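You operate a simulated robot arm through the tools that you are given. There is no shell and no other tool.

The job below is to be done with a simulated two-armed robot. You get a single attempt, and the scene is never put back.

## Task
One pump of almond syrup in the silver tumbler, two of plum in the purple one.
Fine: full strokes; each stays under its pump. Set down upright: what you pick out.

It is judged by the outcome, as a careful person would: the job done as asked, and still so three seconds after it is handed in. It fails if anything else is knocked over, pushed out of place, dropped, spilled or broken.

## Robot
Two 7-joint arms with fingered hands on one trunk that stands fixed in place. Base frame: the origin is at the foot of the trunk, x ahead of it, y to its left, z up. Units: m, degrees, N and s.
The left shoulder is at [0.06, 0.138, 0.947], the right one opposite. With the tool pointing down near the work surface each hand reaches from about 0.42 to 0.92 m from the base axis, measured 20 degrees to its own side. Payload 4 kg a hand.
The TCP of each hand is the grasp point between the finger pads, 0.036 m short of the fingertips. In the tool frame z runs along the fingers and y along their closing line. The gripper opens to 0.12 m; its body begins 0.042 m behind the TCP. The gripper is a hand of 5 fingers: y runs from the thumb to the fingers, the wrist lies at [-0.015, -0.109, -0.2] in the tool frame, and closing takes about 1.5 s.
Orientation is that of the tool frame in the base frame, as [roll, pitch, yaw] about the fixed x, y, z axes, in that order (R = Rz(yaw) Ry(pitch) Rx(roll)). With the fingers straight down and the wrist toward the robot, the tool's x, y and z point along [0, 1, 0], [1, 0, 0] and [0, 0, -1] of the base frame.

## Interface
- The arms move only by the tool servo_tool. It takes "left_increments", "right_increments" or both (then of equal length, played together; a hand with none holds still); each is a list of rows, each a list of 7 numbers: the finger opening in m, from 0 to 0.12, then the shift along the tool's x, y, z in units of 30 mm (1.0 is 30 mm), then the turn, a rotation vector about the tool's x, y, z in units of 4 degrees (1.0 is 4 degrees). In form: [[fingers, tx, ty, tz, ax, ay, az], ...]. A call has 1 to 20 rows; each row shifts and turns the commanded pose from where the row before left it, along the tool's axes as they then stand. A call with a number of a shift or a turn outside -1 to 1 is refused whole. A row lasts 0.2 s, in which the tool goes at most 0.05 m and 8.6 degrees; a call with a longer step from one row to the next is refused whole, and so is a gripper value outside its range. Where a pose cannot be reached the arm comes as near as it can. A force on the tool above 40 N (or 10 N above the force at the start of the call, whichever is more), or a blocked arm, ends the call early, and 0.2 s more pass. The fingers move at their own pace (about 0.153 m/s each) and stop on an object; they squeeze with about 25 N. The grip force told is the motor's: it shows also when the fingers shut on nothing. Time passes only in rows, and 0.2 s behind the last, so rows that do not move let the fingers close. The reply holds the time, the measured pose of the TCP, the force on the tool along the base axes, the opening and the grip force, in the units named above and with some noise, with the torque about the TCP (base axes, N m) and any sound that the robot's microphone picked up, and new pictures: "show" is both (left out), scene, wrist or none (wrist: the cameras of the hands that moved).
- Cameras (640 x 400 px; columns grow to the right, rows downward): "scene" is now at [0.0398, 0.0422, 1.5916]; the picture's right is [0.42, -0.91, 0.00], its down [-0.57, -0.27, -0.78] and it looks along [0.71, 0.33, -0.63] (base axes); focal length 327 px, centre (320, 200). "left" rides on the left gripper at [-0.069, -0.079, -0.131] in its tool frame; the picture's right is [-0.78, -0.29, 0.55], its down [0.55, -0.73, 0.40] and it looks along [0.29, 0.61, 0.74] (tool axes); focal length 222 px, centre (320, 200). "right" rides on the right gripper at [0.069, -0.079, -0.131] in its tool frame; the picture's right is [-0.78, 0.29, -0.55], its down [-0.55, -0.73, 0.40] and it looks along [-0.29, 0.61, 0.74] (tool axes); focal length 222 px, centre (320, 200). There is no depth. A picture from a camera that has moved, and an enlarged one, comes with that camera's place and axes in the base frame and with its lens. The place of the scene camera against the robot may be out by one fixed shift of up to 0.018 m in any direction.
- lift_body(by): slides the trunk up (or, below 0, down) by that many m; the arms and the scene camera ride with it, the base frame stays. It gives what a move gives, with no picture.
- grasp_type(shape, hand): the hand has 5 fingers and takes this shape, open, in about a second: jaw (thumb against the fingers, like two jaws); tri (thumb and two fingers); tip (a fingertip pinch); poke (one finger out to press); point (the index stretched); flat (the hand flat); cup (the hand cupped); fist (a fist). The gripper value then closes the fingers along that shape, each until it touches; the sizes above hold for jaw. It gives what a move gives, with no picture.
- aim_head(pan, tilt): turns the head with the scene camera to pan (to the left, within 86 degrees either way) and tilt (down, from -29 to 69), counted from straight ahead of the robot. It gives what a move gives, and a new picture of the scene camera.
- inspect(camera, box): a new picture of the part [left, top, right, bottom] of that camera's present view, enlarged. It takes no simulated time.
- job_done(): hands the job in; it is judged then, once.

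Nothing tells you positions but the pictures and the camera data. Unless the task says otherwise, let go and move clear before handing in.

The tools are called after "Call:" by a JSON object that holds its "method" and its "body". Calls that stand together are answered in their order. servo_tool: Moves the arms, as the interface text tells. Its arguments: {"type":"object","properties":{"left_increments":{"type":"array"},"right_increments":{"type":"array"},"show":{"type":"string","enum":["both","scene","wrist","none"]}},"required":[]} The other tools are called the same way: lift_body (by) moves the trunk up or down; grasp_type (shape, hand) gives the hand a shape; aim_head (pan, tilt) turns the head that bears the scene camera; inspect (camera, box) takes an enlarged picture of a part of a camera's view; job_done () hands the job in.

At the start:

```text
time: 0.0
left_position: [0.2759, 0.404, 1.3087]
left_orientation: [-179.9, 0.3, 90.0]
left_contact_force: [-0.8, 0.2, 0.5]
left_wrist_torque: [-0.03, 0.02, -0.03]
left_grip_width: 0.1195
left_finger_force: 0.0
left_shape: jaw
right_position: [0.4868, 0.0353, 1.3373]
right_orientation: [180.0, -0.1, 90.0]
right_contact_force: [-0.3, 0.6, 0.8]
right_wrist_torque: [0.0, -0.01, -0.04]
right_grip_width: 0.1196
right_finger_force: 0.0
right_shape: jaw
trunk travel left (down, up): [-0.525, 0.065]
head pan, tilt (commanded): [25.1, 38.8]
```

scene: 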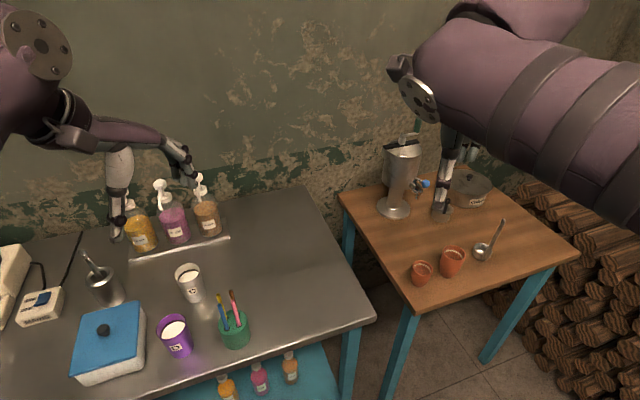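
right: 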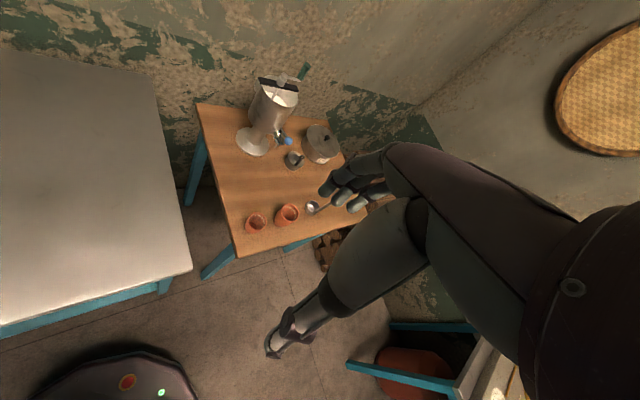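
left: 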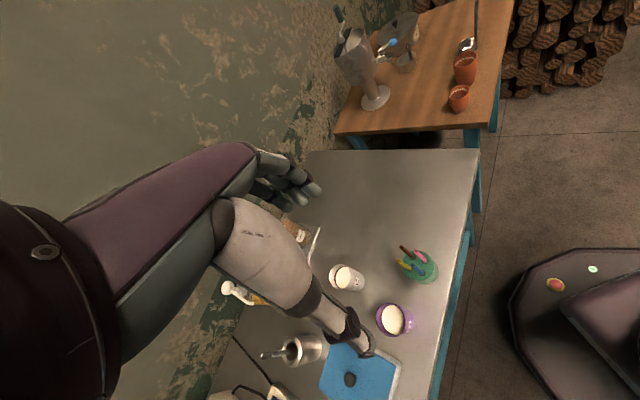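

I see a metal table on the left with three pump bottles (yellow, plum-coloured, tan) at the back, a silver tumbler and a purple tumbler in front, plus other things. I'll look closer at the bottles, labels and tumblers first.

Call:
{"method": "inspect", "body": {"camera": "scene", "box": [100, 160, 260, 260]}}

Call:
{"method": "inspect", "body": {"camera": "scene", "box": [60, 240, 280, 390]}}

Call:
{"method": "inspect", "body": {"camera": "left", "box": [180, 200, 460, 400]}}

```text
4.00 times, centred on (180, 210) of scene
camera zoom: at [0.0398, 0.0422, 1.5916], right [0.42, -0.91, 0.0], down [-0.57, -0.27, -0.78], along [0.71, 0.33, -0.63], focal length 1307 px, centre (880, 160)
```

zoom: 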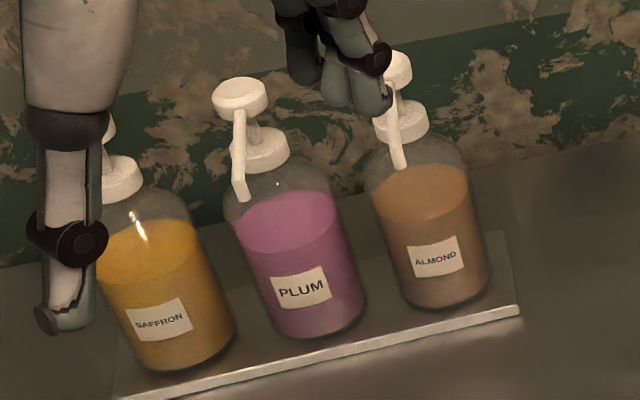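

```text
2.67 times, centred on (170, 315) of scene
camera zoom: at [0.0398, 0.0422, 1.5916], right [0.42, -0.91, 0.0], down [-0.57, -0.27, -0.78], along [0.71, 0.33, -0.63], focal length 872 px, centre (720, -107)
```

zoom: 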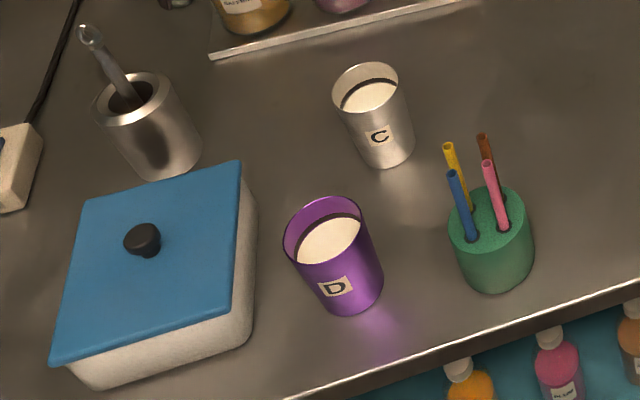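

```text
2.00 times, centred on (320, 300) of left
camera zoom: at [0.1953, 0.3343, 1.4397], right [-0.29, -0.79, -0.55], down [-0.73, 0.55, -0.4], along [0.61, 0.28, -0.74], focal length 444 px, centre (320, 0)
```

zoom: 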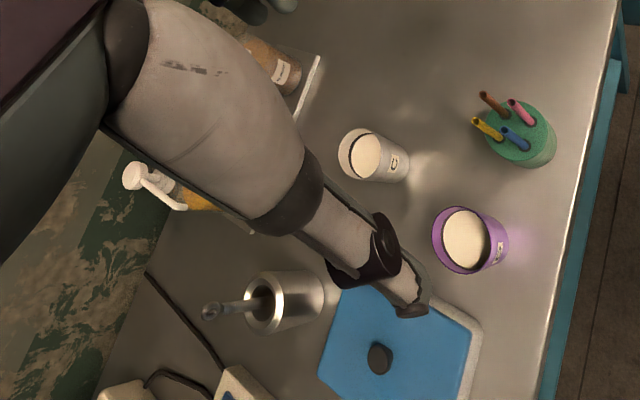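

The bottles are SAFFRON, PLUM and ALMOND; the silver tumbler is "C" and the purple tumbler "D", both filled with something white. I'll turn the head to look straight at the bottles before moving anything.

Call:
{"method": "aim_head", "body": {"pan": 50, "tilt": 38}}

```text
time: 0.9
left_position: [0.2758, 0.4033, 1.3088]
left_orientation: [180.0, 0.3, 90.0]
left_contact_force: [-0.3, -0.1, -0.4]
left_wrist_torque: [0.0, -0.03, 0.02]
left_grip_width: 0.1195
left_finger_force: 0.1
left_shape: jaw
right_position: [0.4874, 0.0363, 1.3358]
right_orientation: [-179.9, -0.1, 89.9]
right_contact_force: [-0.4, -0.9, 0.8]
right_wrist_torque: [0.02, 0.0, -0.01]
right_grip_width: 0.1198
right_finger_force: 0.0
right_shape: jaw
trunk travel left (down, up): [-0.525, 0.065]
head pan, tilt (commanded): [50.0, 38.0]
camera scene: at [0.0176, 0.0718, 1.5927], right [0.77, -0.64, 0.0], down [-0.4, -0.47, -0.79], along [0.51, 0.6, -0.62], focal length 327 px, centre (320, 200)
```

scene: 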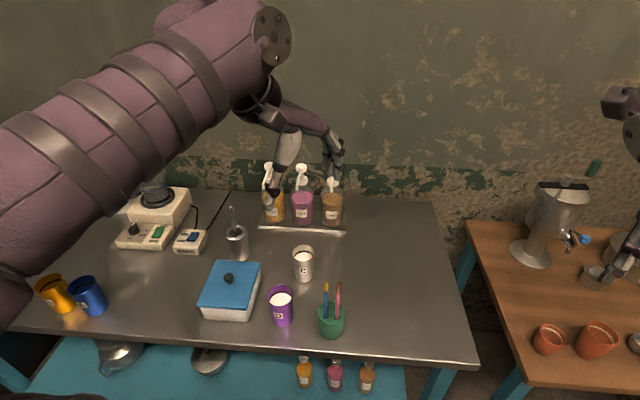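

The whole table is now in view; the back row runs parallel to the wall with the spouts facing us. I'll zoom in on the bottles and tumblers to measure.

Call:
{"method": "inspect", "body": {"camera": "scene", "box": [240, 150, 368, 230]}}

Call:
{"method": "inspect", "body": {"camera": "scene", "box": [210, 225, 370, 345]}}

```text
5.00 times, centred on (304, 190) of scene
camera zoom: at [0.0176, 0.0718, 1.5927], right [0.77, -0.64, 0.0], down [-0.4, -0.47, -0.79], along [0.51, 0.6, -0.62], focal length 1634 px, centre (400, 250)
```

zoom: 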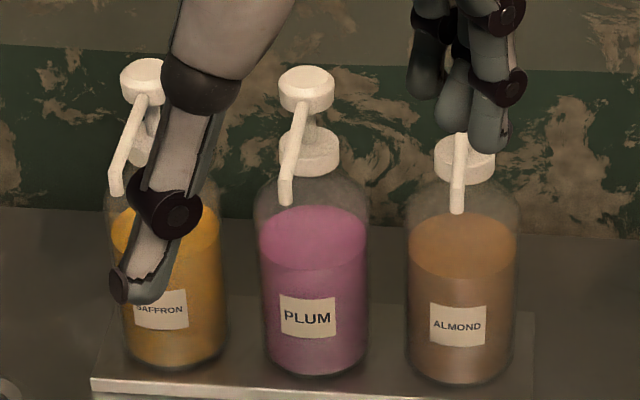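

```text
3.33 times, centred on (290, 285) of scene
camera zoom: at [0.0176, 0.0718, 1.5927], right [0.77, -0.64, 0.0], down [-0.4, -0.47, -0.79], along [0.51, 0.6, -0.62], focal length 1089 px, centre (420, -83)
```

zoom: 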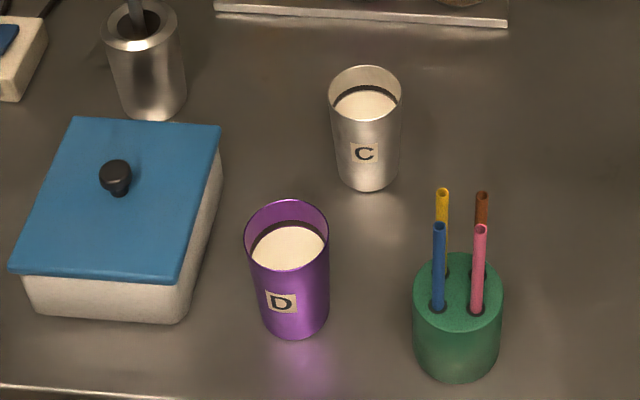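

The bottles sit on a tray at roughly (0.50, 0.74) for plum and (0.57, 0.67) for almond, with table height near 0.86 and pump heads near z 1.08. I'll lower the trunk a little for a flatter view and better side reach, since the hands stay well above everything.

Call:
{"method": "lift_body", "body": {"by": -0.15}}

Call:
{"method": "aim_head", "body": {"pan": 50, "tilt": 30}}

```text
time: 2.6
left_position: [0.2747, 0.4027, 1.1583]
left_orientation: [-180.0, 0.2, 90.1]
left_contact_force: [-0.4, -0.6, 0.6]
left_wrist_torque: [-0.03, -0.01, 0.03]
left_grip_width: 0.1196
left_finger_force: 0.1
left_shape: jaw
right_position: [0.4866, 0.0356, 1.1866]
right_orientation: [180.0, 0.1, 90.0]
right_contact_force: [-0.7, 0.3, -0.2]
right_wrist_torque: [0.0, -0.01, -0.05]
right_grip_width: 0.1195
right_finger_force: 0.0
right_shape: jaw
trunk travel left (down, up): [-0.375, 0.215]
head pan, tilt (commanded): [50.0, 38.0]
```

```text
time: 3.3
left_position: [0.2757, 0.4036, 1.1582]
left_orientation: [-180.0, 0.2, 90.0]
left_contact_force: [0.4, -0.1, 0.0]
left_wrist_torque: [0.01, 0.0, -0.02]
left_grip_width: 0.1196
left_finger_force: 0.0
left_shape: jaw
right_position: [0.486, 0.0363, 1.1871]
right_orientation: [-179.9, 0.0, 90.0]
right_contact_force: [-0.1, -0.7, -0.5]
right_wrist_torque: [0.0, -0.01, 0.03]
right_grip_width: 0.1196
right_finger_force: 0.1
right_shape: jaw
trunk travel left (down, up): [-0.375, 0.215]
head pan, tilt (commanded): [50.0, 30.0]
camera scene: at [0.0202, 0.075, 1.4551], right [0.77, -0.64, 0.0], down [-0.32, -0.38, -0.87], along [0.56, 0.66, -0.5], focal length 327 px, centre (320, 200)
```

scene: 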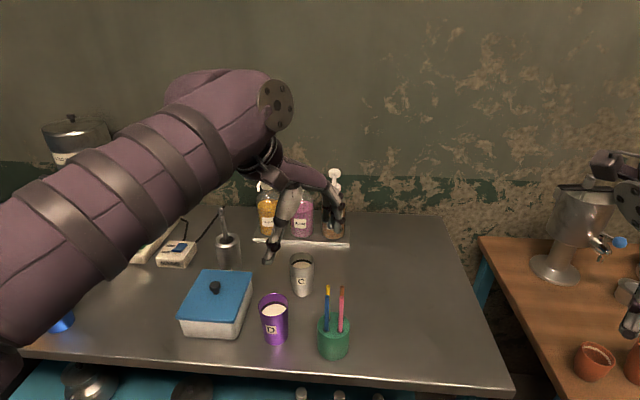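

Everything's still clear. I plan to carry each tumbler with the left hand from the side (tilted 45°, fingers on the left, thumb on the right). First I'll raise the hand slightly and turn it halfway in free space to see how the arm takes it.

Call:
{"method": "servo_tool", "body": {"left_increments": [[0.12, 0.935, 0.4, -0.7, 0, 0, 0], [0.12, 0.935, 0.4, -0.7, 0, 0, 0], [0.12, 0, 0, 0, -0.3988, -0.2165, -0.9626], [0.12, 0, 0, 0, -0.3988, -0.2165, -0.9626], [0.12, 0, 0, 0, -0.3988, -0.2165, -0.9626], [0.12, 0, 0, 0, -0.3988, -0.2165, -0.9626], [0.12, 0, 0, 0, -0.3988, -0.2165, -0.9626], [0.12, 0, 0, 0, -0.3988, -0.2165, -0.9626], [0.12, 0, 0, 0, -0.3988, -0.2165, -0.9626], [0.12, 0, 0, 0, -0.3988, -0.2165, -0.9626], [0.12, 0, 0, 0, -0.3988, -0.2165, -0.9626], [0.12, 0, 0, 0, -0.3988, -0.2165, -0.9626], [0.12, 0, 0, 0, -0.3988, -0.2165, -0.9626], [0.12, 0, 0, 0, -0.3988, -0.2165, -0.9626], [0.12, 0, 0, 0, -0.3988, -0.2165, -0.9626], [0.12, 0, 0, 0, -0.3988, -0.2165, -0.9626], [0.12, 0, 0, 0, -0.3988, -0.2165, -0.9626]]}}

```text
time: 6.9
left_position: [0.3039, 0.4606, 1.1941]
left_orientation: [166.7, 21.8, 146.3]
left_contact_force: [-0.4, -0.4, -0.4]
left_wrist_torque: [0.02, -0.02, 0.02]
left_grip_width: 0.1197
left_finger_force: 0.1
left_shape: jaw
right_position: [0.4883, 0.0353, 1.1874]
right_orientation: [-180.0, 0.0, 89.9]
right_contact_force: [-0.1, -0.7, 1.5]
right_wrist_torque: [-0.04, -0.04, -0.01]
right_grip_width: 0.1199
right_finger_force: 0.1
right_shape: jaw
trunk travel left (down, up): [-0.375, 0.215]
head pan, tilt (commanded): [50.0, 30.0]
camera scene: at [0.0202, 0.0747, 1.456], right [0.77, -0.64, 0.0], down [-0.32, -0.38, -0.87], along [0.56, 0.66, -0.5], focal length 327 px, centre (320, 200)
camera left: at [0.2632, 0.3593, 1.3209], right [0.7, -0.66, -0.26], down [-0.6, -0.35, -0.72], along [0.38, 0.66, -0.64], focal length 222 px, centre (320, 200)
```

scene: 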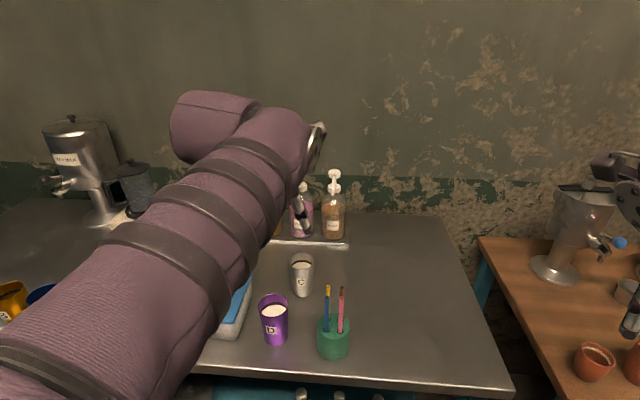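
left: 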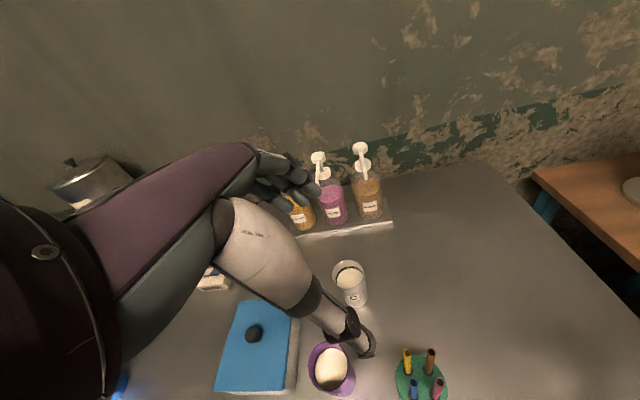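

The arm follows nicely and the wrist camera now sees the pumps well. I'll zoom in there to triangulate the pump heads and spouts.

Call:
{"method": "inspect", "body": {"camera": "left", "box": [270, 130, 430, 230]}}

Call:
{"method": "inspect", "body": {"camera": "left", "box": [220, 220, 460, 400]}}

Call:
{"method": "inspect", "body": {"camera": "scene", "box": [240, 150, 368, 230]}}

```text
4.00 times, centred on (350, 180) of left
camera zoom: at [0.2632, 0.3593, 1.3209], right [0.7, -0.66, -0.26], down [-0.6, -0.35, -0.72], along [0.38, 0.66, -0.64], focal length 888 px, centre (200, 280)
```

zoom: 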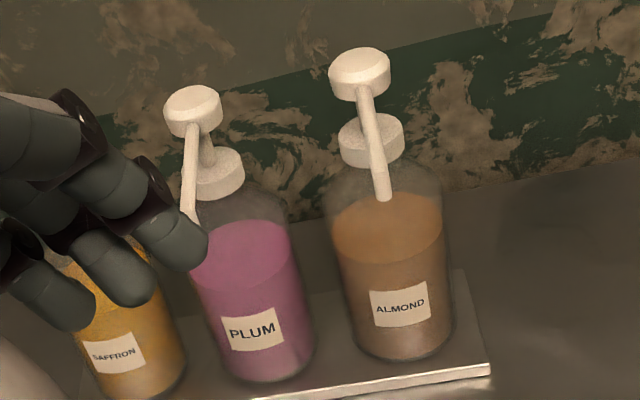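

```text
2.22 times, centred on (340, 310) of left
camera zoom: at [0.2632, 0.3593, 1.3209], right [0.7, -0.66, -0.26], down [-0.6, -0.35, -0.72], along [0.38, 0.66, -0.64], focal length 494 px, centre (276, -44)
```

zoom: 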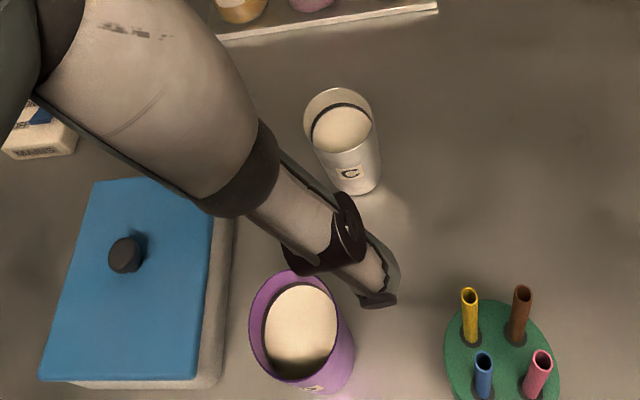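

```text
5.00 times, centred on (304, 190) of scene
camera zoom: at [0.0202, 0.0747, 1.456], right [0.77, -0.64, 0.0], down [-0.32, -0.38, -0.87], along [0.56, 0.66, -0.5], focal length 1634 px, centre (400, 250)
```

zoom: 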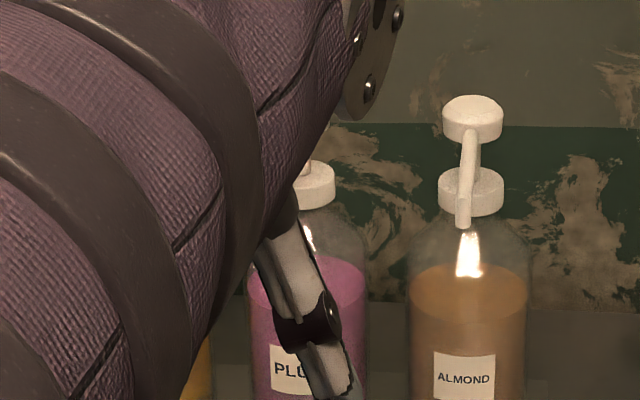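

The turn is half done and the hand's clear of everything. I'll finish the rotation in place and then look again from new wrist-camera viewpoints.

Call:
{"method": "servo_tool", "body": {"left_increments": [[0.12, 0, 0, 0, -0.3988, -0.2165, -0.9626], [0.12, 0, 0, 0, -0.3988, -0.2165, -0.9626], [0.12, 0, 0, 0, -0.3988, -0.2165, -0.9626], [0.12, 0, 0, 0, -0.3988, -0.2165, -0.9626], [0.12, 0, 0, 0, -0.3988, -0.2165, -0.9626], [0.12, 0, 0, 0, -0.3988, -0.2165, -0.9626], [0.12, 0, 0, 0, -0.3988, -0.2165, -0.9626], [0.12, 0, 0, 0, -0.3988, -0.2165, -0.9626], [0.12, 0, 0, 0, -0.3988, -0.2165, -0.9626], [0.12, 0, 0, 0, -0.3988, -0.2165, -0.9626], [0.12, 0, 0, 0, -0.3988, -0.2165, -0.9626], [0.12, 0, 0, 0, -0.3988, -0.2165, -0.9626], [0.12, 0, 0, 0, -0.3988, -0.2165, -0.9626], [0.12, 0, 0, 0, -0.3988, -0.2165, -0.9626], [0.12, 0, 0, 0, -0.3988, -0.2165, -0.9626]]}}

```text
time: 8.5
left_position: [0.3314, 0.4336, 1.1918]
left_orientation: [171.3, 36.4, 164.8]
left_contact_force: [0.2, 0.8, 0.7]
left_wrist_torque: [0.01, 0.02, -0.01]
left_grip_width: 0.1198
left_finger_force: 0.0
left_shape: jaw
right_position: [0.4869, 0.0357, 1.1873]
right_orientation: [-180.0, 0.0, 89.9]
right_contact_force: [1.2, -0.5, 0.8]
right_wrist_torque: [0.01, -0.03, -0.01]
right_grip_width: 0.1197
right_finger_force: 0.2
right_shape: jaw
trunk travel left (down, up): [-0.375, 0.215]
head pan, tilt (commanded): [50.0, 30.0]
stopped in row 7 (left hand): the arm was blocked; the commanded pose is now the measured one
camera scene: at [0.0201, 0.0751, 1.4551], right [0.77, -0.64, 0.0], down [-0.32, -0.38, -0.87], along [0.56, 0.66, -0.5], focal length 327 px, centre (320, 200)
camera left: at [0.2909, 0.3431, 1.3276], right [0.89, -0.45, -0.01], down [-0.31, -0.61, -0.73], along [0.33, 0.65, -0.68], focal length 222 px, centre (320, 200)
```

scene: 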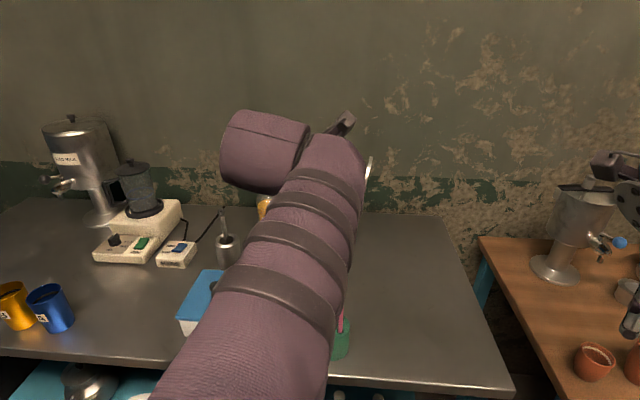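
left: 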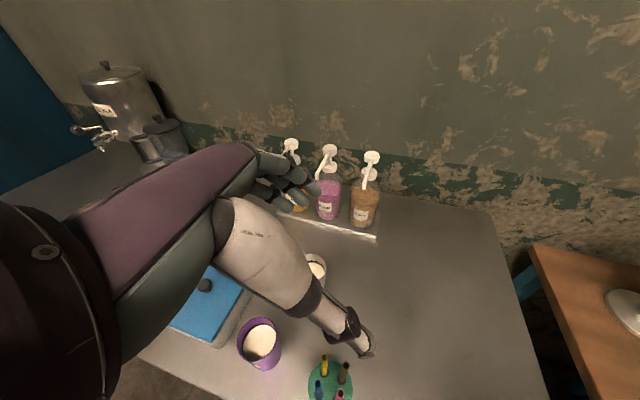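

The hand got a bit blocked at a wrist limit near the robot (nothing touched). Raising the trunk back should ease the wrist; then I'll move the hand further out, still above the pumps, and try the yaw there.

Call:
{"method": "lift_body", "body": {"by": 0.15}}

Call:
{"method": "servo_tool", "body": {"left_increments": [[0.12, 0.426, 0.859, 0.945, 0, 0, 0], [0.12, 0.426, 0.859, 0.945, 0, 0, 0], [0.12, 0.426, 0.859, 0.945, 0, 0, 0], [0.12, 0.426, 0.859, 0.945, 0, 0, 0], [0.12, 0.426, 0.859, 0.945, 0, 0, 0], [0.12, 0.426, 0.859, 0.945, 0, 0, 0], [0.12, 0, 0, 0, 0, 0, 0]]}}

```text
time: 10.2
left_position: [0.3299, 0.4348, 1.3412]
left_orientation: [171.2, 36.4, 164.9]
left_contact_force: [0.5, -0.4, -0.3]
left_wrist_torque: [0.0, -0.01, -0.01]
left_grip_width: 0.1199
left_finger_force: 0.0
left_shape: jaw
right_position: [0.4864, 0.0361, 1.3377]
right_orientation: [179.9, 0.0, 90.1]
right_contact_force: [-0.5, 0.3, -0.4]
right_wrist_torque: [-0.03, 0.01, -0.02]
right_grip_width: 0.1197
right_finger_force: 0.0
right_shape: jaw
trunk travel left (down, up): [-0.525, 0.065]
head pan, tilt (commanded): [50.0, 30.0]
```

```text
time: 11.8
left_position: [0.4005, 0.6002, 1.1793]
left_orientation: [171.1, 36.3, 164.9]
left_contact_force: [0.0, -0.5, 0.3]
left_wrist_torque: [0.02, -0.03, 0.04]
left_grip_width: 0.12
left_finger_force: 0.1
left_shape: jaw
right_position: [0.4871, 0.0361, 1.3372]
right_orientation: [-180.0, 0.0, 90.0]
right_contact_force: [0.4, 0.0, -0.5]
right_wrist_torque: [-0.01, -0.02, -0.01]
right_grip_width: 0.1197
right_finger_force: 0.1
right_shape: jaw
trunk travel left (down, up): [-0.525, 0.065]
head pan, tilt (commanded): [50.0, 30.0]
camera scene: at [0.0198, 0.0743, 1.6052], right [0.77, -0.64, 0.0], down [-0.32, -0.38, -0.87], along [0.56, 0.66, -0.5], focal length 327 px, centre (320, 200)
camera left: at [0.3607, 0.5099, 1.3163], right [0.89, -0.45, -0.01], down [-0.31, -0.61, -0.73], along [0.33, 0.66, -0.68], focal length 222 px, centre (320, 200)
```

scene: 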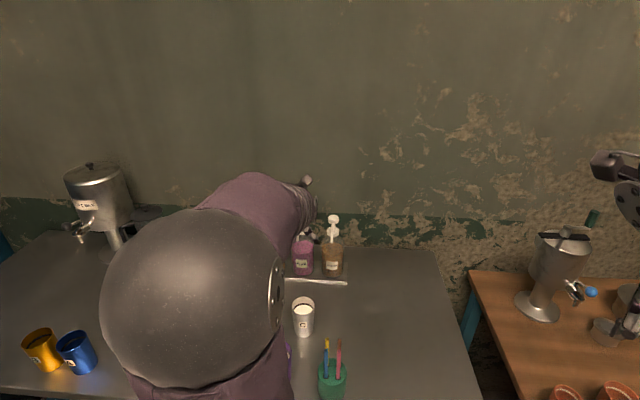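
left: 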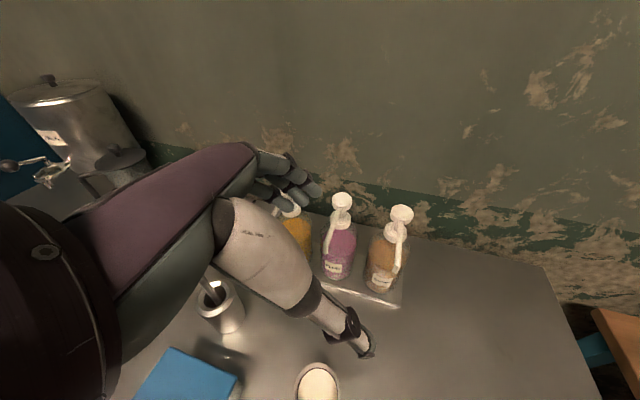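

Reached (0.40, 0.60, 1.18) cleanly. I'll zoom on the pumps from here for triangulation.

Call:
{"method": "inspect", "body": {"camera": "left", "box": [270, 170, 430, 320]}}

Call:
{"method": "inspect", "body": {"camera": "scene", "box": [280, 200, 360, 280]}}

```text
2.67 times, centred on (350, 245) of left
camera zoom: at [0.3607, 0.5099, 1.3163], right [0.89, -0.45, -0.01], down [-0.31, -0.61, -0.73], along [0.33, 0.66, -0.68], focal length 592 px, centre (240, 80)
```

zoom: 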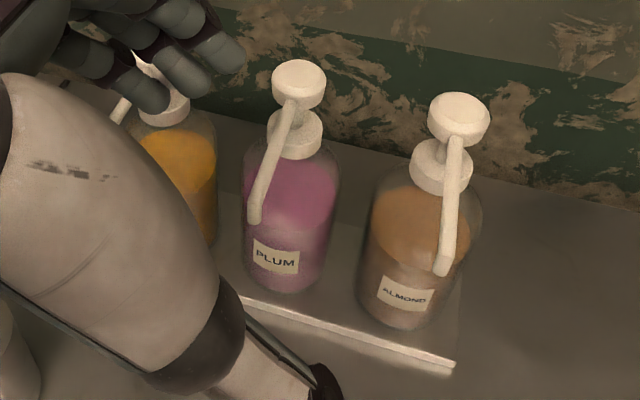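

```text
5.00 times, centred on (320, 240) of scene
camera zoom: at [0.0198, 0.0743, 1.6052], right [0.77, -0.64, 0.0], down [-0.32, -0.38, -0.87], along [0.56, 0.66, -0.5], focal length 1634 px, centre (320, 0)
```

zoom: 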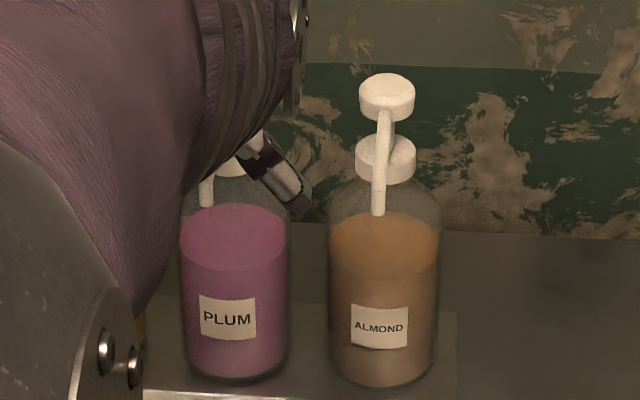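

Triangulated: almond head ≈ (0.571, 0.659, 1.077), its spout tip ≈ (0.515, 0.600, 1.047); plum head ≈ (0.502, 0.718, 1.08), tip ≈ (0.446, 0.664, 1.046), both ~4 cm in front of the tray. Now I'll level the hand and yaw it 45° to test the placing orientation in free space.

Call:
{"method": "servo_tool", "body": {"left_increments": [[0.12, 0, 0, 0, 0, 0, -1.0], [0.12, 0, 0, 0, 0, 0, -1.0], [0.12, 0, 0, 0, 0, 0, -1.0], [0.12, 0, 0, 0, -0.756, 0, -0.995], [0.12, 0, 0, 0, -0.756, 0, -0.995], [0.12, 0, 0, 0, -0.756, 0, -0.995], [0.12, 0, 0, 0, -0.756, 0, -0.995], [0.12, 0, 0, 0, -0.756, 0, -0.995], [0.12, 0, 0, 0, -0.756, 0, -0.995], [0.12, 0, 0, 0, -0.756, 0, -0.995], [0.12, 0, 0, 0, -0.756, 0, -0.995], [0.12, 0, 0, 0, -0.756, 0, -0.995], [0.12, 0, 0, 0, 0, 0, 0]]}}

```text
time: 14.6
left_position: [0.3996, 0.6004, 1.1795]
left_orientation: [-179.9, 37.1, -135.2]
left_contact_force: [0.0, -0.2, -0.4]
left_wrist_torque: [-0.03, 0.02, 0.02]
left_grip_width: 0.1198
left_finger_force: 0.1
left_shape: jaw
right_position: [0.4879, 0.0371, 1.3368]
right_orientation: [180.0, 0.1, 90.0]
right_contact_force: [-1.1, -0.2, 0.2]
right_wrist_torque: [0.01, -0.04, 0.0]
right_grip_width: 0.1198
right_finger_force: 0.1
right_shape: jaw
trunk travel left (down, up): [-0.525, 0.065]
head pan, tilt (commanded): [50.0, 30.0]
camera scene: at [0.0201, 0.0751, 1.6051], right [0.77, -0.64, 0.0], down [-0.32, -0.38, -0.87], along [0.56, 0.66, -0.5], focal length 327 px, centre (320, 200)
camera left: at [0.4374, 0.5277, 1.326], right [0.88, 0.47, 0.04], down [0.38, -0.66, -0.65], along [-0.28, 0.59, -0.76], focal length 222 px, centre (320, 200)
```

scene: 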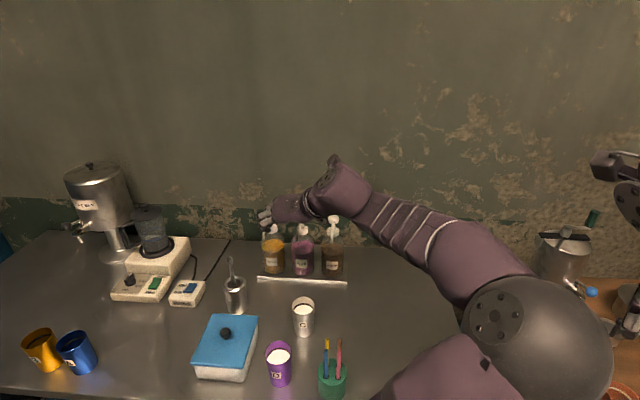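
left: 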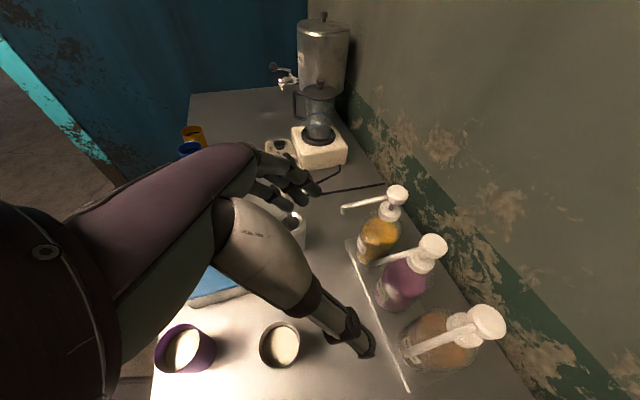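

The hand reached the placing orientation (elbow swung to the right side). I'll shift the idle right hand further right in the air so the two arms can't meet, and look toward it.

Call:
{"method": "servo_tool", "body": {"right_increments": [[0.12, -0.95, 0, 0, 0, 0, 0], [0.12, -0.95, 0, 0, 0, 0, 0], [0.12, -0.95, 0, 0, 0, 0, 0], [0.12, -0.95, 0, 0, 0, 0, 0], [0.12, -0.95, 0, 0, 0, 0, 0], [0.12, -0.95, 0, 0, 0, 0, 0]], "show": "both"}}

Call:
{"method": "aim_head", "body": {"pan": 20, "tilt": 40}}

```text
time: 16.0
left_position: [0.3995, 0.6, 1.1801]
left_orientation: [-179.8, 37.3, -135.1]
left_contact_force: [0.6, 0.3, 1.0]
left_wrist_torque: [-0.01, 0.01, 0.0]
left_grip_width: 0.12
left_finger_force: 0.1
left_shape: jaw
right_position: [0.4839, -0.1353, 1.3374]
right_orientation: [-180.0, -0.1, 90.0]
right_contact_force: [-0.3, -0.5, 0.0]
right_wrist_torque: [0.02, -0.02, -0.01]
right_grip_width: 0.1199
right_finger_force: 0.1
right_shape: jaw
trunk travel left (down, up): [-0.525, 0.065]
head pan, tilt (commanded): [50.0, 30.0]
camera scene: at [0.02, 0.0744, 1.6051], right [0.77, -0.64, 0.0], down [-0.32, -0.38, -0.87], along [0.56, 0.66, -0.5], focal length 327 px, centre (320, 200)
camera right: at [0.4055, -0.0656, 1.4684], right [0.29, -0.78, 0.55], down [-0.73, -0.55, -0.4], along [0.61, -0.29, -0.74], focal length 222 px, centre (320, 200)
```

scene: 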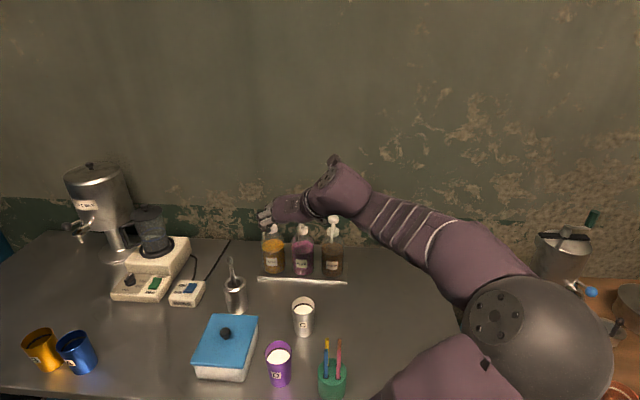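
right: 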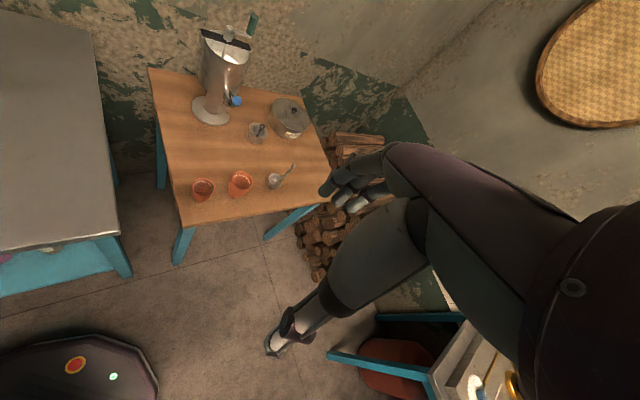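

```text
time: 17.0
left_position: [0.4, 0.6006, 1.1792]
left_orientation: [-179.9, 37.1, -135.2]
left_contact_force: [-0.9, 0.0, -0.8]
left_wrist_torque: [0.0, 0.01, 0.01]
left_grip_width: 0.1199
left_finger_force: 0.0
left_shape: jaw
right_position: [0.4854, -0.1345, 1.3375]
right_orientation: [-179.9, 0.0, 90.1]
right_contact_force: [-0.2, 0.4, 0.7]
right_wrist_torque: [0.0, 0.01, 0.01]
right_grip_width: 0.1199
right_finger_force: 0.0
right_shape: jaw
trunk travel left (down, up): [-0.525, 0.065]
head pan, tilt (commanded): [20.0, 40.0]
camera scene: at [0.042, 0.0349, 1.5898], right [0.34, -0.94, 0.0], down [-0.6, -0.22, -0.77], along [0.72, 0.26, -0.64], focal length 327 px, centre (320, 200)
```

scene: 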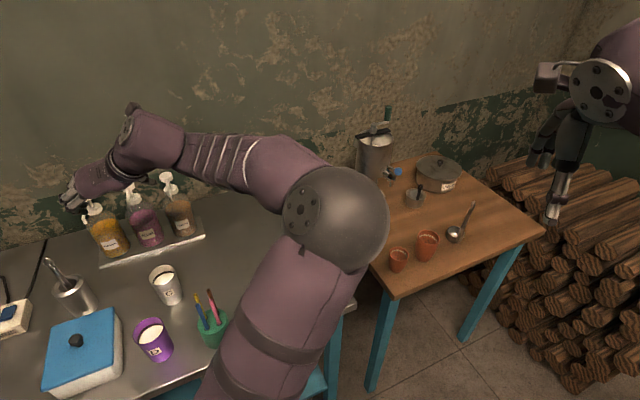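

The right hand is clear and the left elbow is high on the right. Next I'll bring the left hand back over the purple tumbler (still high) with the same orientation to see whether the arm stays in this posture and to look at the tumblers from close by.

Call:
{"method": "servo_tool", "body": {"left_increments": [[0.12, 0.978, 0.078, -0.53, 0, 0, 0], [0.12, 0.978, 0.078, -0.53, 0, 0, 0], [0.12, 0.978, 0.078, -0.53, 0, 0, 0], [0.12, 0.978, 0.078, -0.53, 0, 0, 0], [0.12, 0.978, 0.078, -0.53, 0, 0, 0], [0.12, 0.978, 0.078, -0.53, 0, 0, 0], [0.12, 0, 0, 0, 0, 0, 0]]}}

```text
time: 18.6
left_position: [0.2483, 0.4707, 1.1528]
left_orientation: [-179.7, 37.1, -135.1]
left_contact_force: [-0.8, -0.2, -0.1]
left_wrist_torque: [0.0, -0.01, -0.01]
left_grip_width: 0.1202
left_finger_force: 0.1
left_shape: jaw
right_position: [0.4845, -0.1338, 1.3372]
right_orientation: [180.0, 0.1, 90.0]
right_contact_force: [-0.2, 0.2, 0.0]
right_wrist_torque: [-0.01, 0.02, 0.0]
right_grip_width: 0.1198
right_finger_force: 0.1
right_shape: jaw
trunk travel left (down, up): [-0.525, 0.065]
head pan, tilt (commanded): [20.0, 40.0]
camera scene: at [0.0423, 0.0351, 1.5897], right [0.34, -0.94, 0.0], down [-0.6, -0.22, -0.77], along [0.72, 0.26, -0.64], focal length 327 px, centre (320, 200)
camera left: at [0.2868, 0.398, 1.2992], right [0.88, 0.47, 0.04], down [0.38, -0.66, -0.65], along [-0.28, 0.59, -0.76], focal length 222 px, centre (320, 200)
```

scene: 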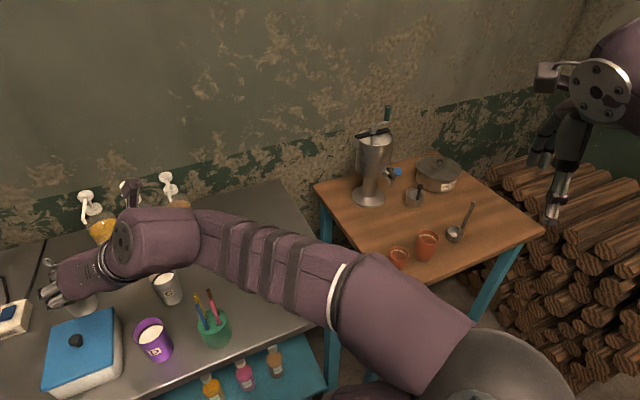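
left: 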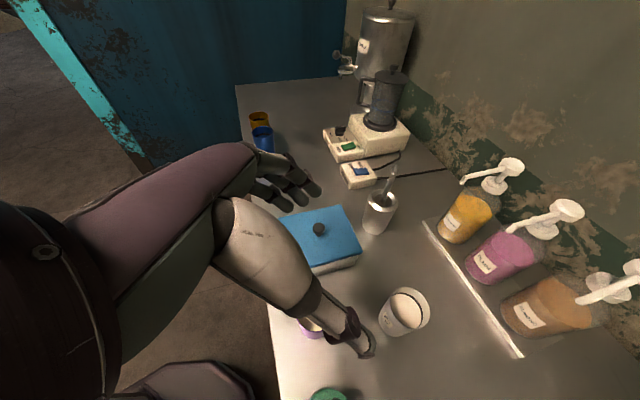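

Posture is stable here. To stay clear of the straws on the right and the box on the left, I'll yaw the hand back 20° (approach at 25°) while still high, then look at the purple tumbler.

Call:
{"method": "servo_tool", "body": {"left_increments": [[0.12, 0, 0, 0, 0.754, 0, 0.9975], [0.12, 0, 0, 0, 0.754, 0, 0.9975], [0.12, 0, 0, 0, 0.754, 0, 0.9975], [0.12, 0, 0, 0, 0.754, 0, 0.9975], [0.12, 0, 0, 0, 0.754, 0, 0.9975], [0.12, 0, 0, 0, 0, 0, 0]]}}

Call:
{"method": "aim_head", "body": {"pan": 45, "tilt": 50}}

```text
time: 20.0
left_position: [0.2514, 0.4704, 1.1511]
left_orientation: [-179.9, 37.1, -160.3]
left_contact_force: [-0.3, 0.1, -1.0]
left_wrist_torque: [0.01, 0.02, -0.03]
left_grip_width: 0.1196
left_finger_force: 0.1
left_shape: jaw
right_position: [0.484, -0.1358, 1.3364]
right_orientation: [-180.0, 0.0, 90.0]
right_contact_force: [0.2, -0.3, 0.0]
right_wrist_torque: [0.0, 0.03, 0.0]
right_grip_width: 0.1199
right_finger_force: 0.1
right_shape: jaw
trunk travel left (down, up): [-0.525, 0.065]
head pan, tilt (commanded): [20.0, 40.0]
camera scene: at [0.0423, 0.0345, 1.5897], right [0.34, -0.94, 0.0], down [-0.6, -0.22, -0.77], along [0.72, 0.26, -0.64], focal length 327 px, centre (320, 200)
camera left: at [0.2534, 0.3883, 1.2975], right [1.0, 0.05, 0.04], down [0.06, -0.76, -0.65], along [0.0, 0.65, -0.76], focal length 222 px, centre (320, 200)
```

scene: 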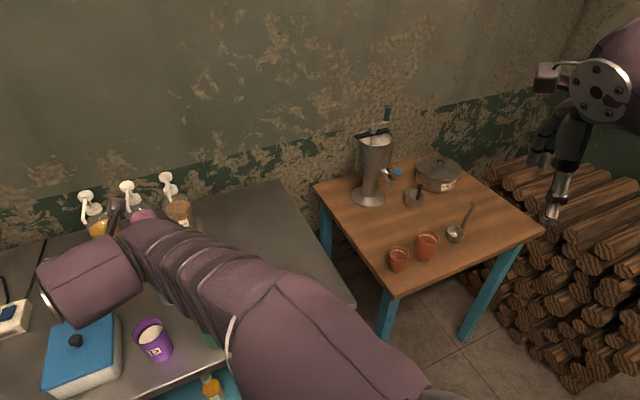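
left: 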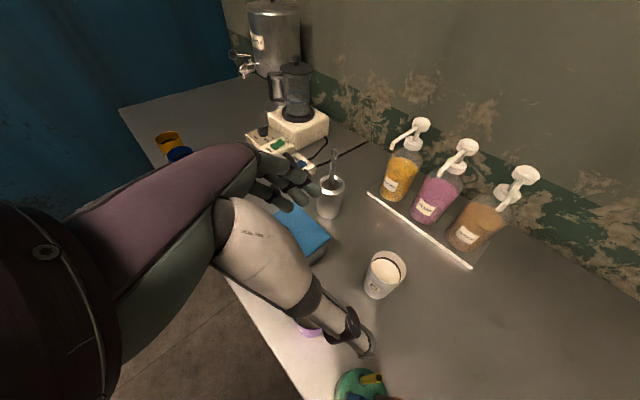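

```text
time: 20.9
left_position: [0.2502, 0.4713, 1.1506]
left_orientation: [-179.9, 37.1, -160.2]
left_contact_force: [0.2, -0.1, 0.1]
left_wrist_torque: [-0.01, 0.01, -0.03]
left_grip_width: 0.1197
left_finger_force: 0.1
left_shape: jaw
right_position: [0.4847, -0.1336, 1.337]
right_orientation: [-179.9, 0.1, 89.9]
right_contact_force: [0.5, -0.9, 0.0]
right_wrist_torque: [-0.01, -0.01, 0.01]
right_grip_width: 0.1197
right_finger_force: 0.0
right_shape: jaw
trunk travel left (down, up): [-0.525, 0.065]
head pan, tilt (commanded): [45.0, 50.0]
camera scene: at [0.0165, 0.0601, 1.5756], right [0.71, -0.71, 0.0], down [-0.54, -0.54, -0.64], along [0.46, 0.45, -0.77], focal length 327 px, centre (320, 200)
```

scene: 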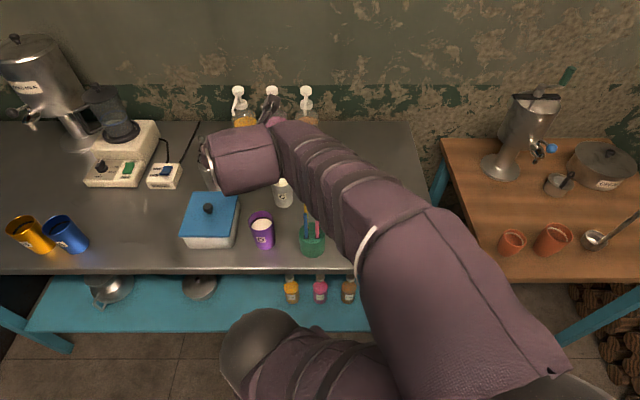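

Purple tumbler estimated at (0.250, 0.475), silver at (0.372, 0.550), rims near z 0.945. I'll narrow the fingers to 8.5 cm, line up slightly behind the purple tumbler and descend partway, watching forces.

Call:
{"method": "servo_tool", "body": {"left_increments": [[0.085, 0.25, 0.137, -0.19, 0, 0, 0], [0.085, 0, 0, 0, 0, 0, 0], [0.085, 0.603, 0, 0.798, 0, 0, 0], [0.085, 0.603, 0, 0.798, 0, 0, 0], [0.085, 0.603, 0, 0.798, 0, 0, 0], [0.085, 0.603, 0, 0.798, 0, 0, 0], [0.085, 0, 0, 0, 0, 0, 0]]}}

```text
time: 22.5
left_position: [0.2441, 0.4758, 1.0871]
left_orientation: [-179.8, 37.1, -160.2]
left_contact_force: [0.0, -0.3, -0.7]
left_wrist_torque: [-0.01, -0.02, -0.01]
left_grip_width: 0.0851
left_finger_force: 0.1
left_shape: jaw
left hand out of reach, approached as far as the arm can: row 4, 5, 6
right_position: [0.4835, -0.1344, 1.3367]
right_orientation: [-180.0, 0.0, 90.0]
right_contact_force: [-0.1, 0.0, 0.1]
right_wrist_torque: [-0.01, 0.0, -0.01]
right_grip_width: 0.1197
right_finger_force: 0.1
right_shape: jaw
trunk travel left (down, up): [-0.525, 0.065]
head pan, tilt (commanded): [45.0, 50.0]
camera scene: at [0.016, 0.0605, 1.5756], right [0.71, -0.71, 0.0], down [-0.54, -0.54, -0.64], along [0.45, 0.45, -0.77], focal length 327 px, centre (320, 200)
camera left: at [0.2468, 0.394, 1.2343], right [1.0, 0.05, 0.04], down [0.06, -0.76, -0.65], along [0.0, 0.65, -0.76], focal length 222 px, centre (320, 200)
```

scene: 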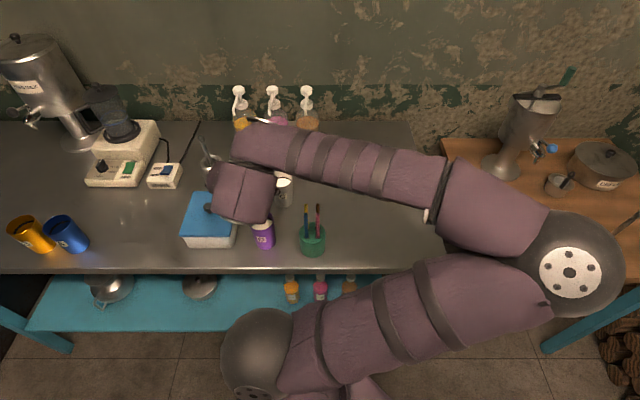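
left: 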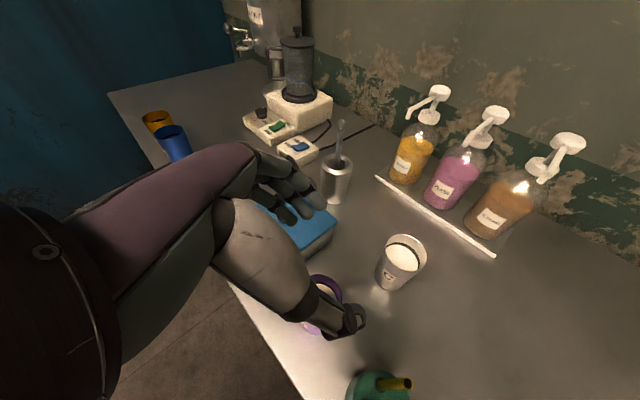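

The arm folded to its inner limit at z 1.087, so instead I'll let the trunk carry the hand down (posture unchanged, forearm well away from straws). First a zoom to verify alignment over the purple tumbler.

Call:
{"method": "inspect", "body": {"camera": "left", "box": [240, 180, 440, 400]}}

Call:
{"method": "inspect", "body": {"camera": "scene", "box": [170, 150, 350, 270]}}

```text
1.82 times, centred on (340, 290) of left
camera zoom: at [0.2468, 0.394, 1.2343], right [1.0, 0.05, 0.04], down [0.06, -0.76, -0.65], along [0.0, 0.65, -0.76], focal length 404 px, centre (284, 36)
```

zoom: 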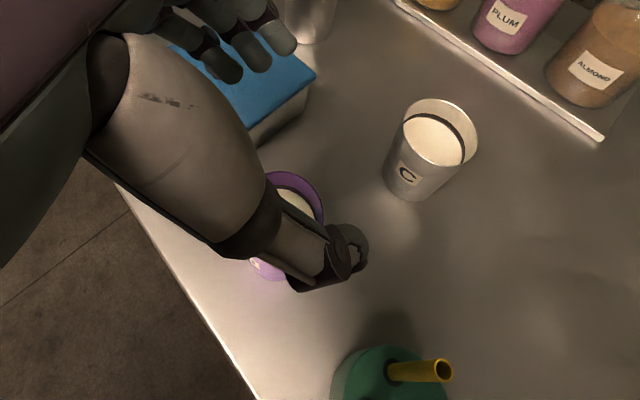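

```text
3.33 times, centred on (260, 210) of scene
camera zoom: at [0.016, 0.0605, 1.5756], right [0.71, -0.71, 0.0], down [-0.54, -0.54, -0.64], along [0.45, 0.45, -0.77], focal length 1089 px, centre (520, 167)
```

zoom: 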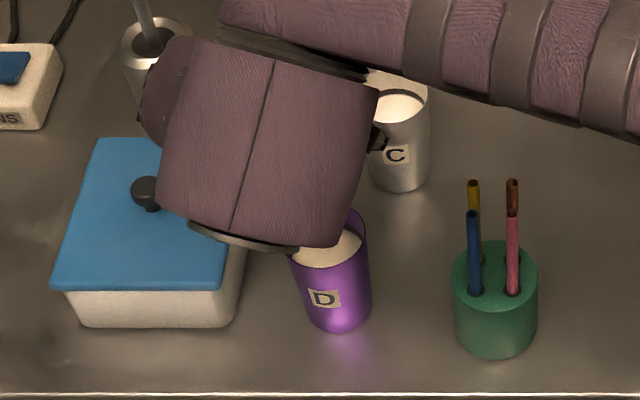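

Alignment over the purple tumbler looks right (about 0.5–1 cm behind its centre). Lowering the trunk 10 cm first, then checking.

Call:
{"method": "lift_body", "body": {"by": -0.1}}

Call:
{"method": "inspect", "body": {"camera": "left", "box": [240, 180, 440, 400]}}

Call:
{"method": "inspect", "body": {"camera": "scene", "box": [150, 130, 390, 290]}}

```text
time: 23.8
left_position: [0.244, 0.4756, 0.9885]
left_orientation: [-179.8, 37.0, -160.3]
left_contact_force: [0.2, 0.6, 0.9]
left_wrist_torque: [-0.01, 0.03, 0.0]
left_grip_width: 0.0852
left_finger_force: 0.1
left_shape: jaw
right_position: [0.4839, -0.1342, 1.237]
right_orientation: [-180.0, 0.1, 90.0]
right_contact_force: [-0.1, -0.3, 0.3]
right_wrist_torque: [0.05, 0.01, -0.02]
right_grip_width: 0.1196
right_finger_force: 0.1
right_shape: jaw
trunk travel left (down, up): [-0.425, 0.165]
head pan, tilt (commanded): [45.0, 50.0]
```

```text
1.82 times, centred on (340, 290) of left
camera zoom: at [0.2471, 0.3937, 1.1344], right [1.0, 0.05, 0.04], down [0.06, -0.76, -0.65], along [0.0, 0.65, -0.76], focal length 404 px, centre (284, 36)
```

zoom: 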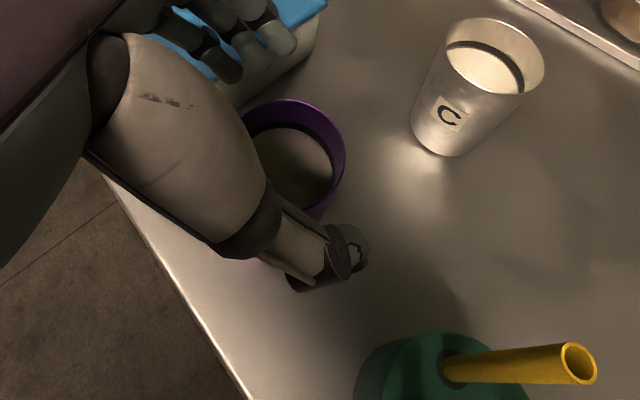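

```text
2.50 times, centred on (270, 210) of scene
camera zoom: at [0.0164, 0.0601, 1.4756], right [0.71, -0.71, 0.0], down [-0.54, -0.54, -0.64], along [0.45, 0.45, -0.77], focal length 817 px, centre (445, 175)
```

zoom: 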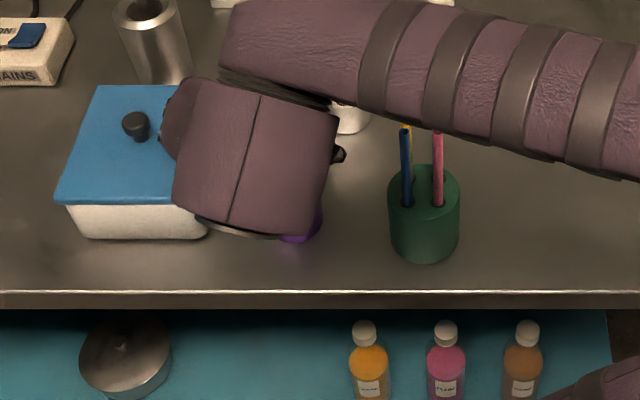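

The tumbler sits about 5 mm left of the hand's centre line. I'll nudge left 4 mm and then let the trunk take the hand down another 5.7 cm so the pads straddle the cup's upper half.

Call:
{"method": "servo_tool", "body": {"left_increments": [[0.085, 0, 0.133, 0, 0, 0, 0], [0.085, 0, 0, 0, 0, 0, 0]], "show": "wrist"}}

Call:
{"method": "lift_body", "body": {"by": -0.057}}

Call:
{"method": "inspect", "body": {"camera": "left", "box": [220, 120, 460, 340]}}

Call:
{"method": "inspect", "body": {"camera": "scene", "box": [150, 130, 390, 290]}}

```text
time: 24.4
left_position: [0.2419, 0.4797, 0.9872]
left_orientation: [-179.8, 36.9, -160.1]
left_contact_force: [-0.6, 0.8, 0.2]
left_wrist_torque: [-0.02, 0.01, 0.0]
left_grip_width: 0.0849
left_finger_force: 0.1
left_shape: jaw
right_position: [0.4838, -0.1344, 1.238]
right_orientation: [-180.0, 0.0, 90.1]
right_contact_force: [-0.5, 0.5, 1.6]
right_wrist_torque: [-0.01, 0.0, -0.02]
right_grip_width: 0.1197
right_finger_force: 0.1
right_shape: jaw
trunk travel left (down, up): [-0.425, 0.165]
head pan, tilt (commanded): [45.0, 50.0]
camera left: at [0.2457, 0.3971, 1.1343], right [1.0, 0.05, 0.03], down [0.06, -0.76, -0.65], along [0.0, 0.65, -0.76], focal length 222 px, centre (320, 200)
```

left: 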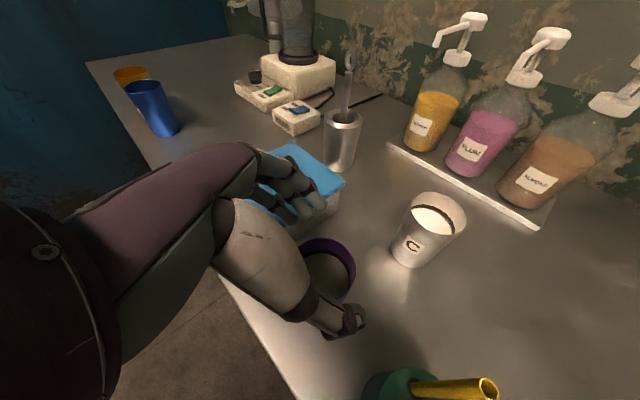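

```text
time: 25.4
left_position: [0.2423, 0.4786, 0.9311]
left_orientation: [-179.7, 37.0, -160.3]
left_contact_force: [4.5, -2.8, 2.0]
left_wrist_torque: [0.12, 0.05, -0.1]
left_grip_width: 0.0853
left_finger_force: 0.1
left_shape: jaw
right_position: [0.4841, -0.1337, 1.1809]
right_orientation: [180.0, 0.1, 89.9]
right_contact_force: [-0.6, 0.6, 0.6]
right_wrist_torque: [-0.02, 0.0, -0.02]
right_grip_width: 0.1199
right_finger_force: 0.2
right_shape: jaw
trunk travel left (down, up): [-0.368, 0.222]
head pan, tilt (commanded): [45.0, 50.0]
```

```text
1.82 times, centred on (340, 230) of left
camera zoom: at [0.2463, 0.3966, 1.0776], right [1.0, 0.04, 0.04], down [0.06, -0.76, -0.65], along [0.0, 0.65, -0.76], focal length 404 px, centre (284, 146)
```

zoom: 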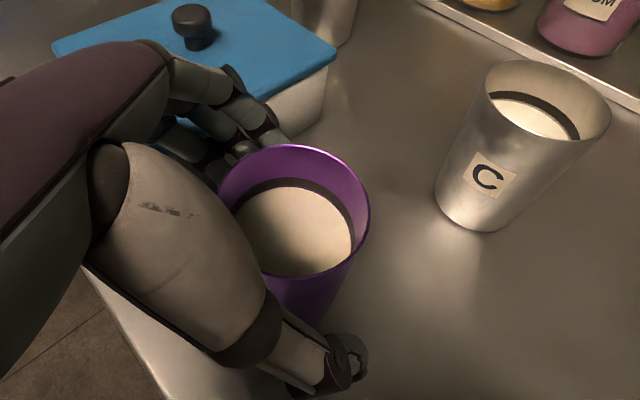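

```text
2.50 times, centred on (270, 210) of scene
camera zoom: at [0.0169, 0.0598, 1.4186], right [0.71, -0.71, 0.0], down [-0.54, -0.54, -0.64], along [0.45, 0.45, -0.77], focal length 817 px, centre (445, 175)
```

zoom: 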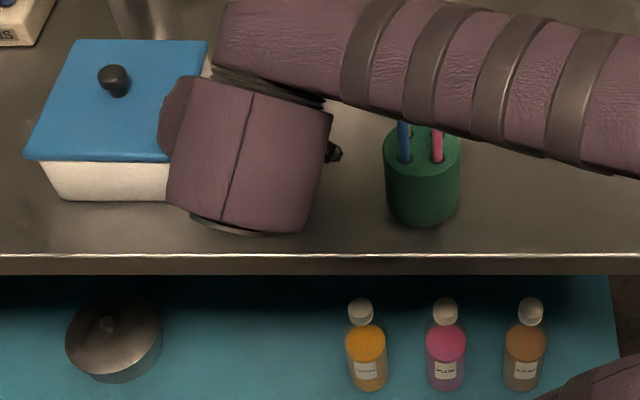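

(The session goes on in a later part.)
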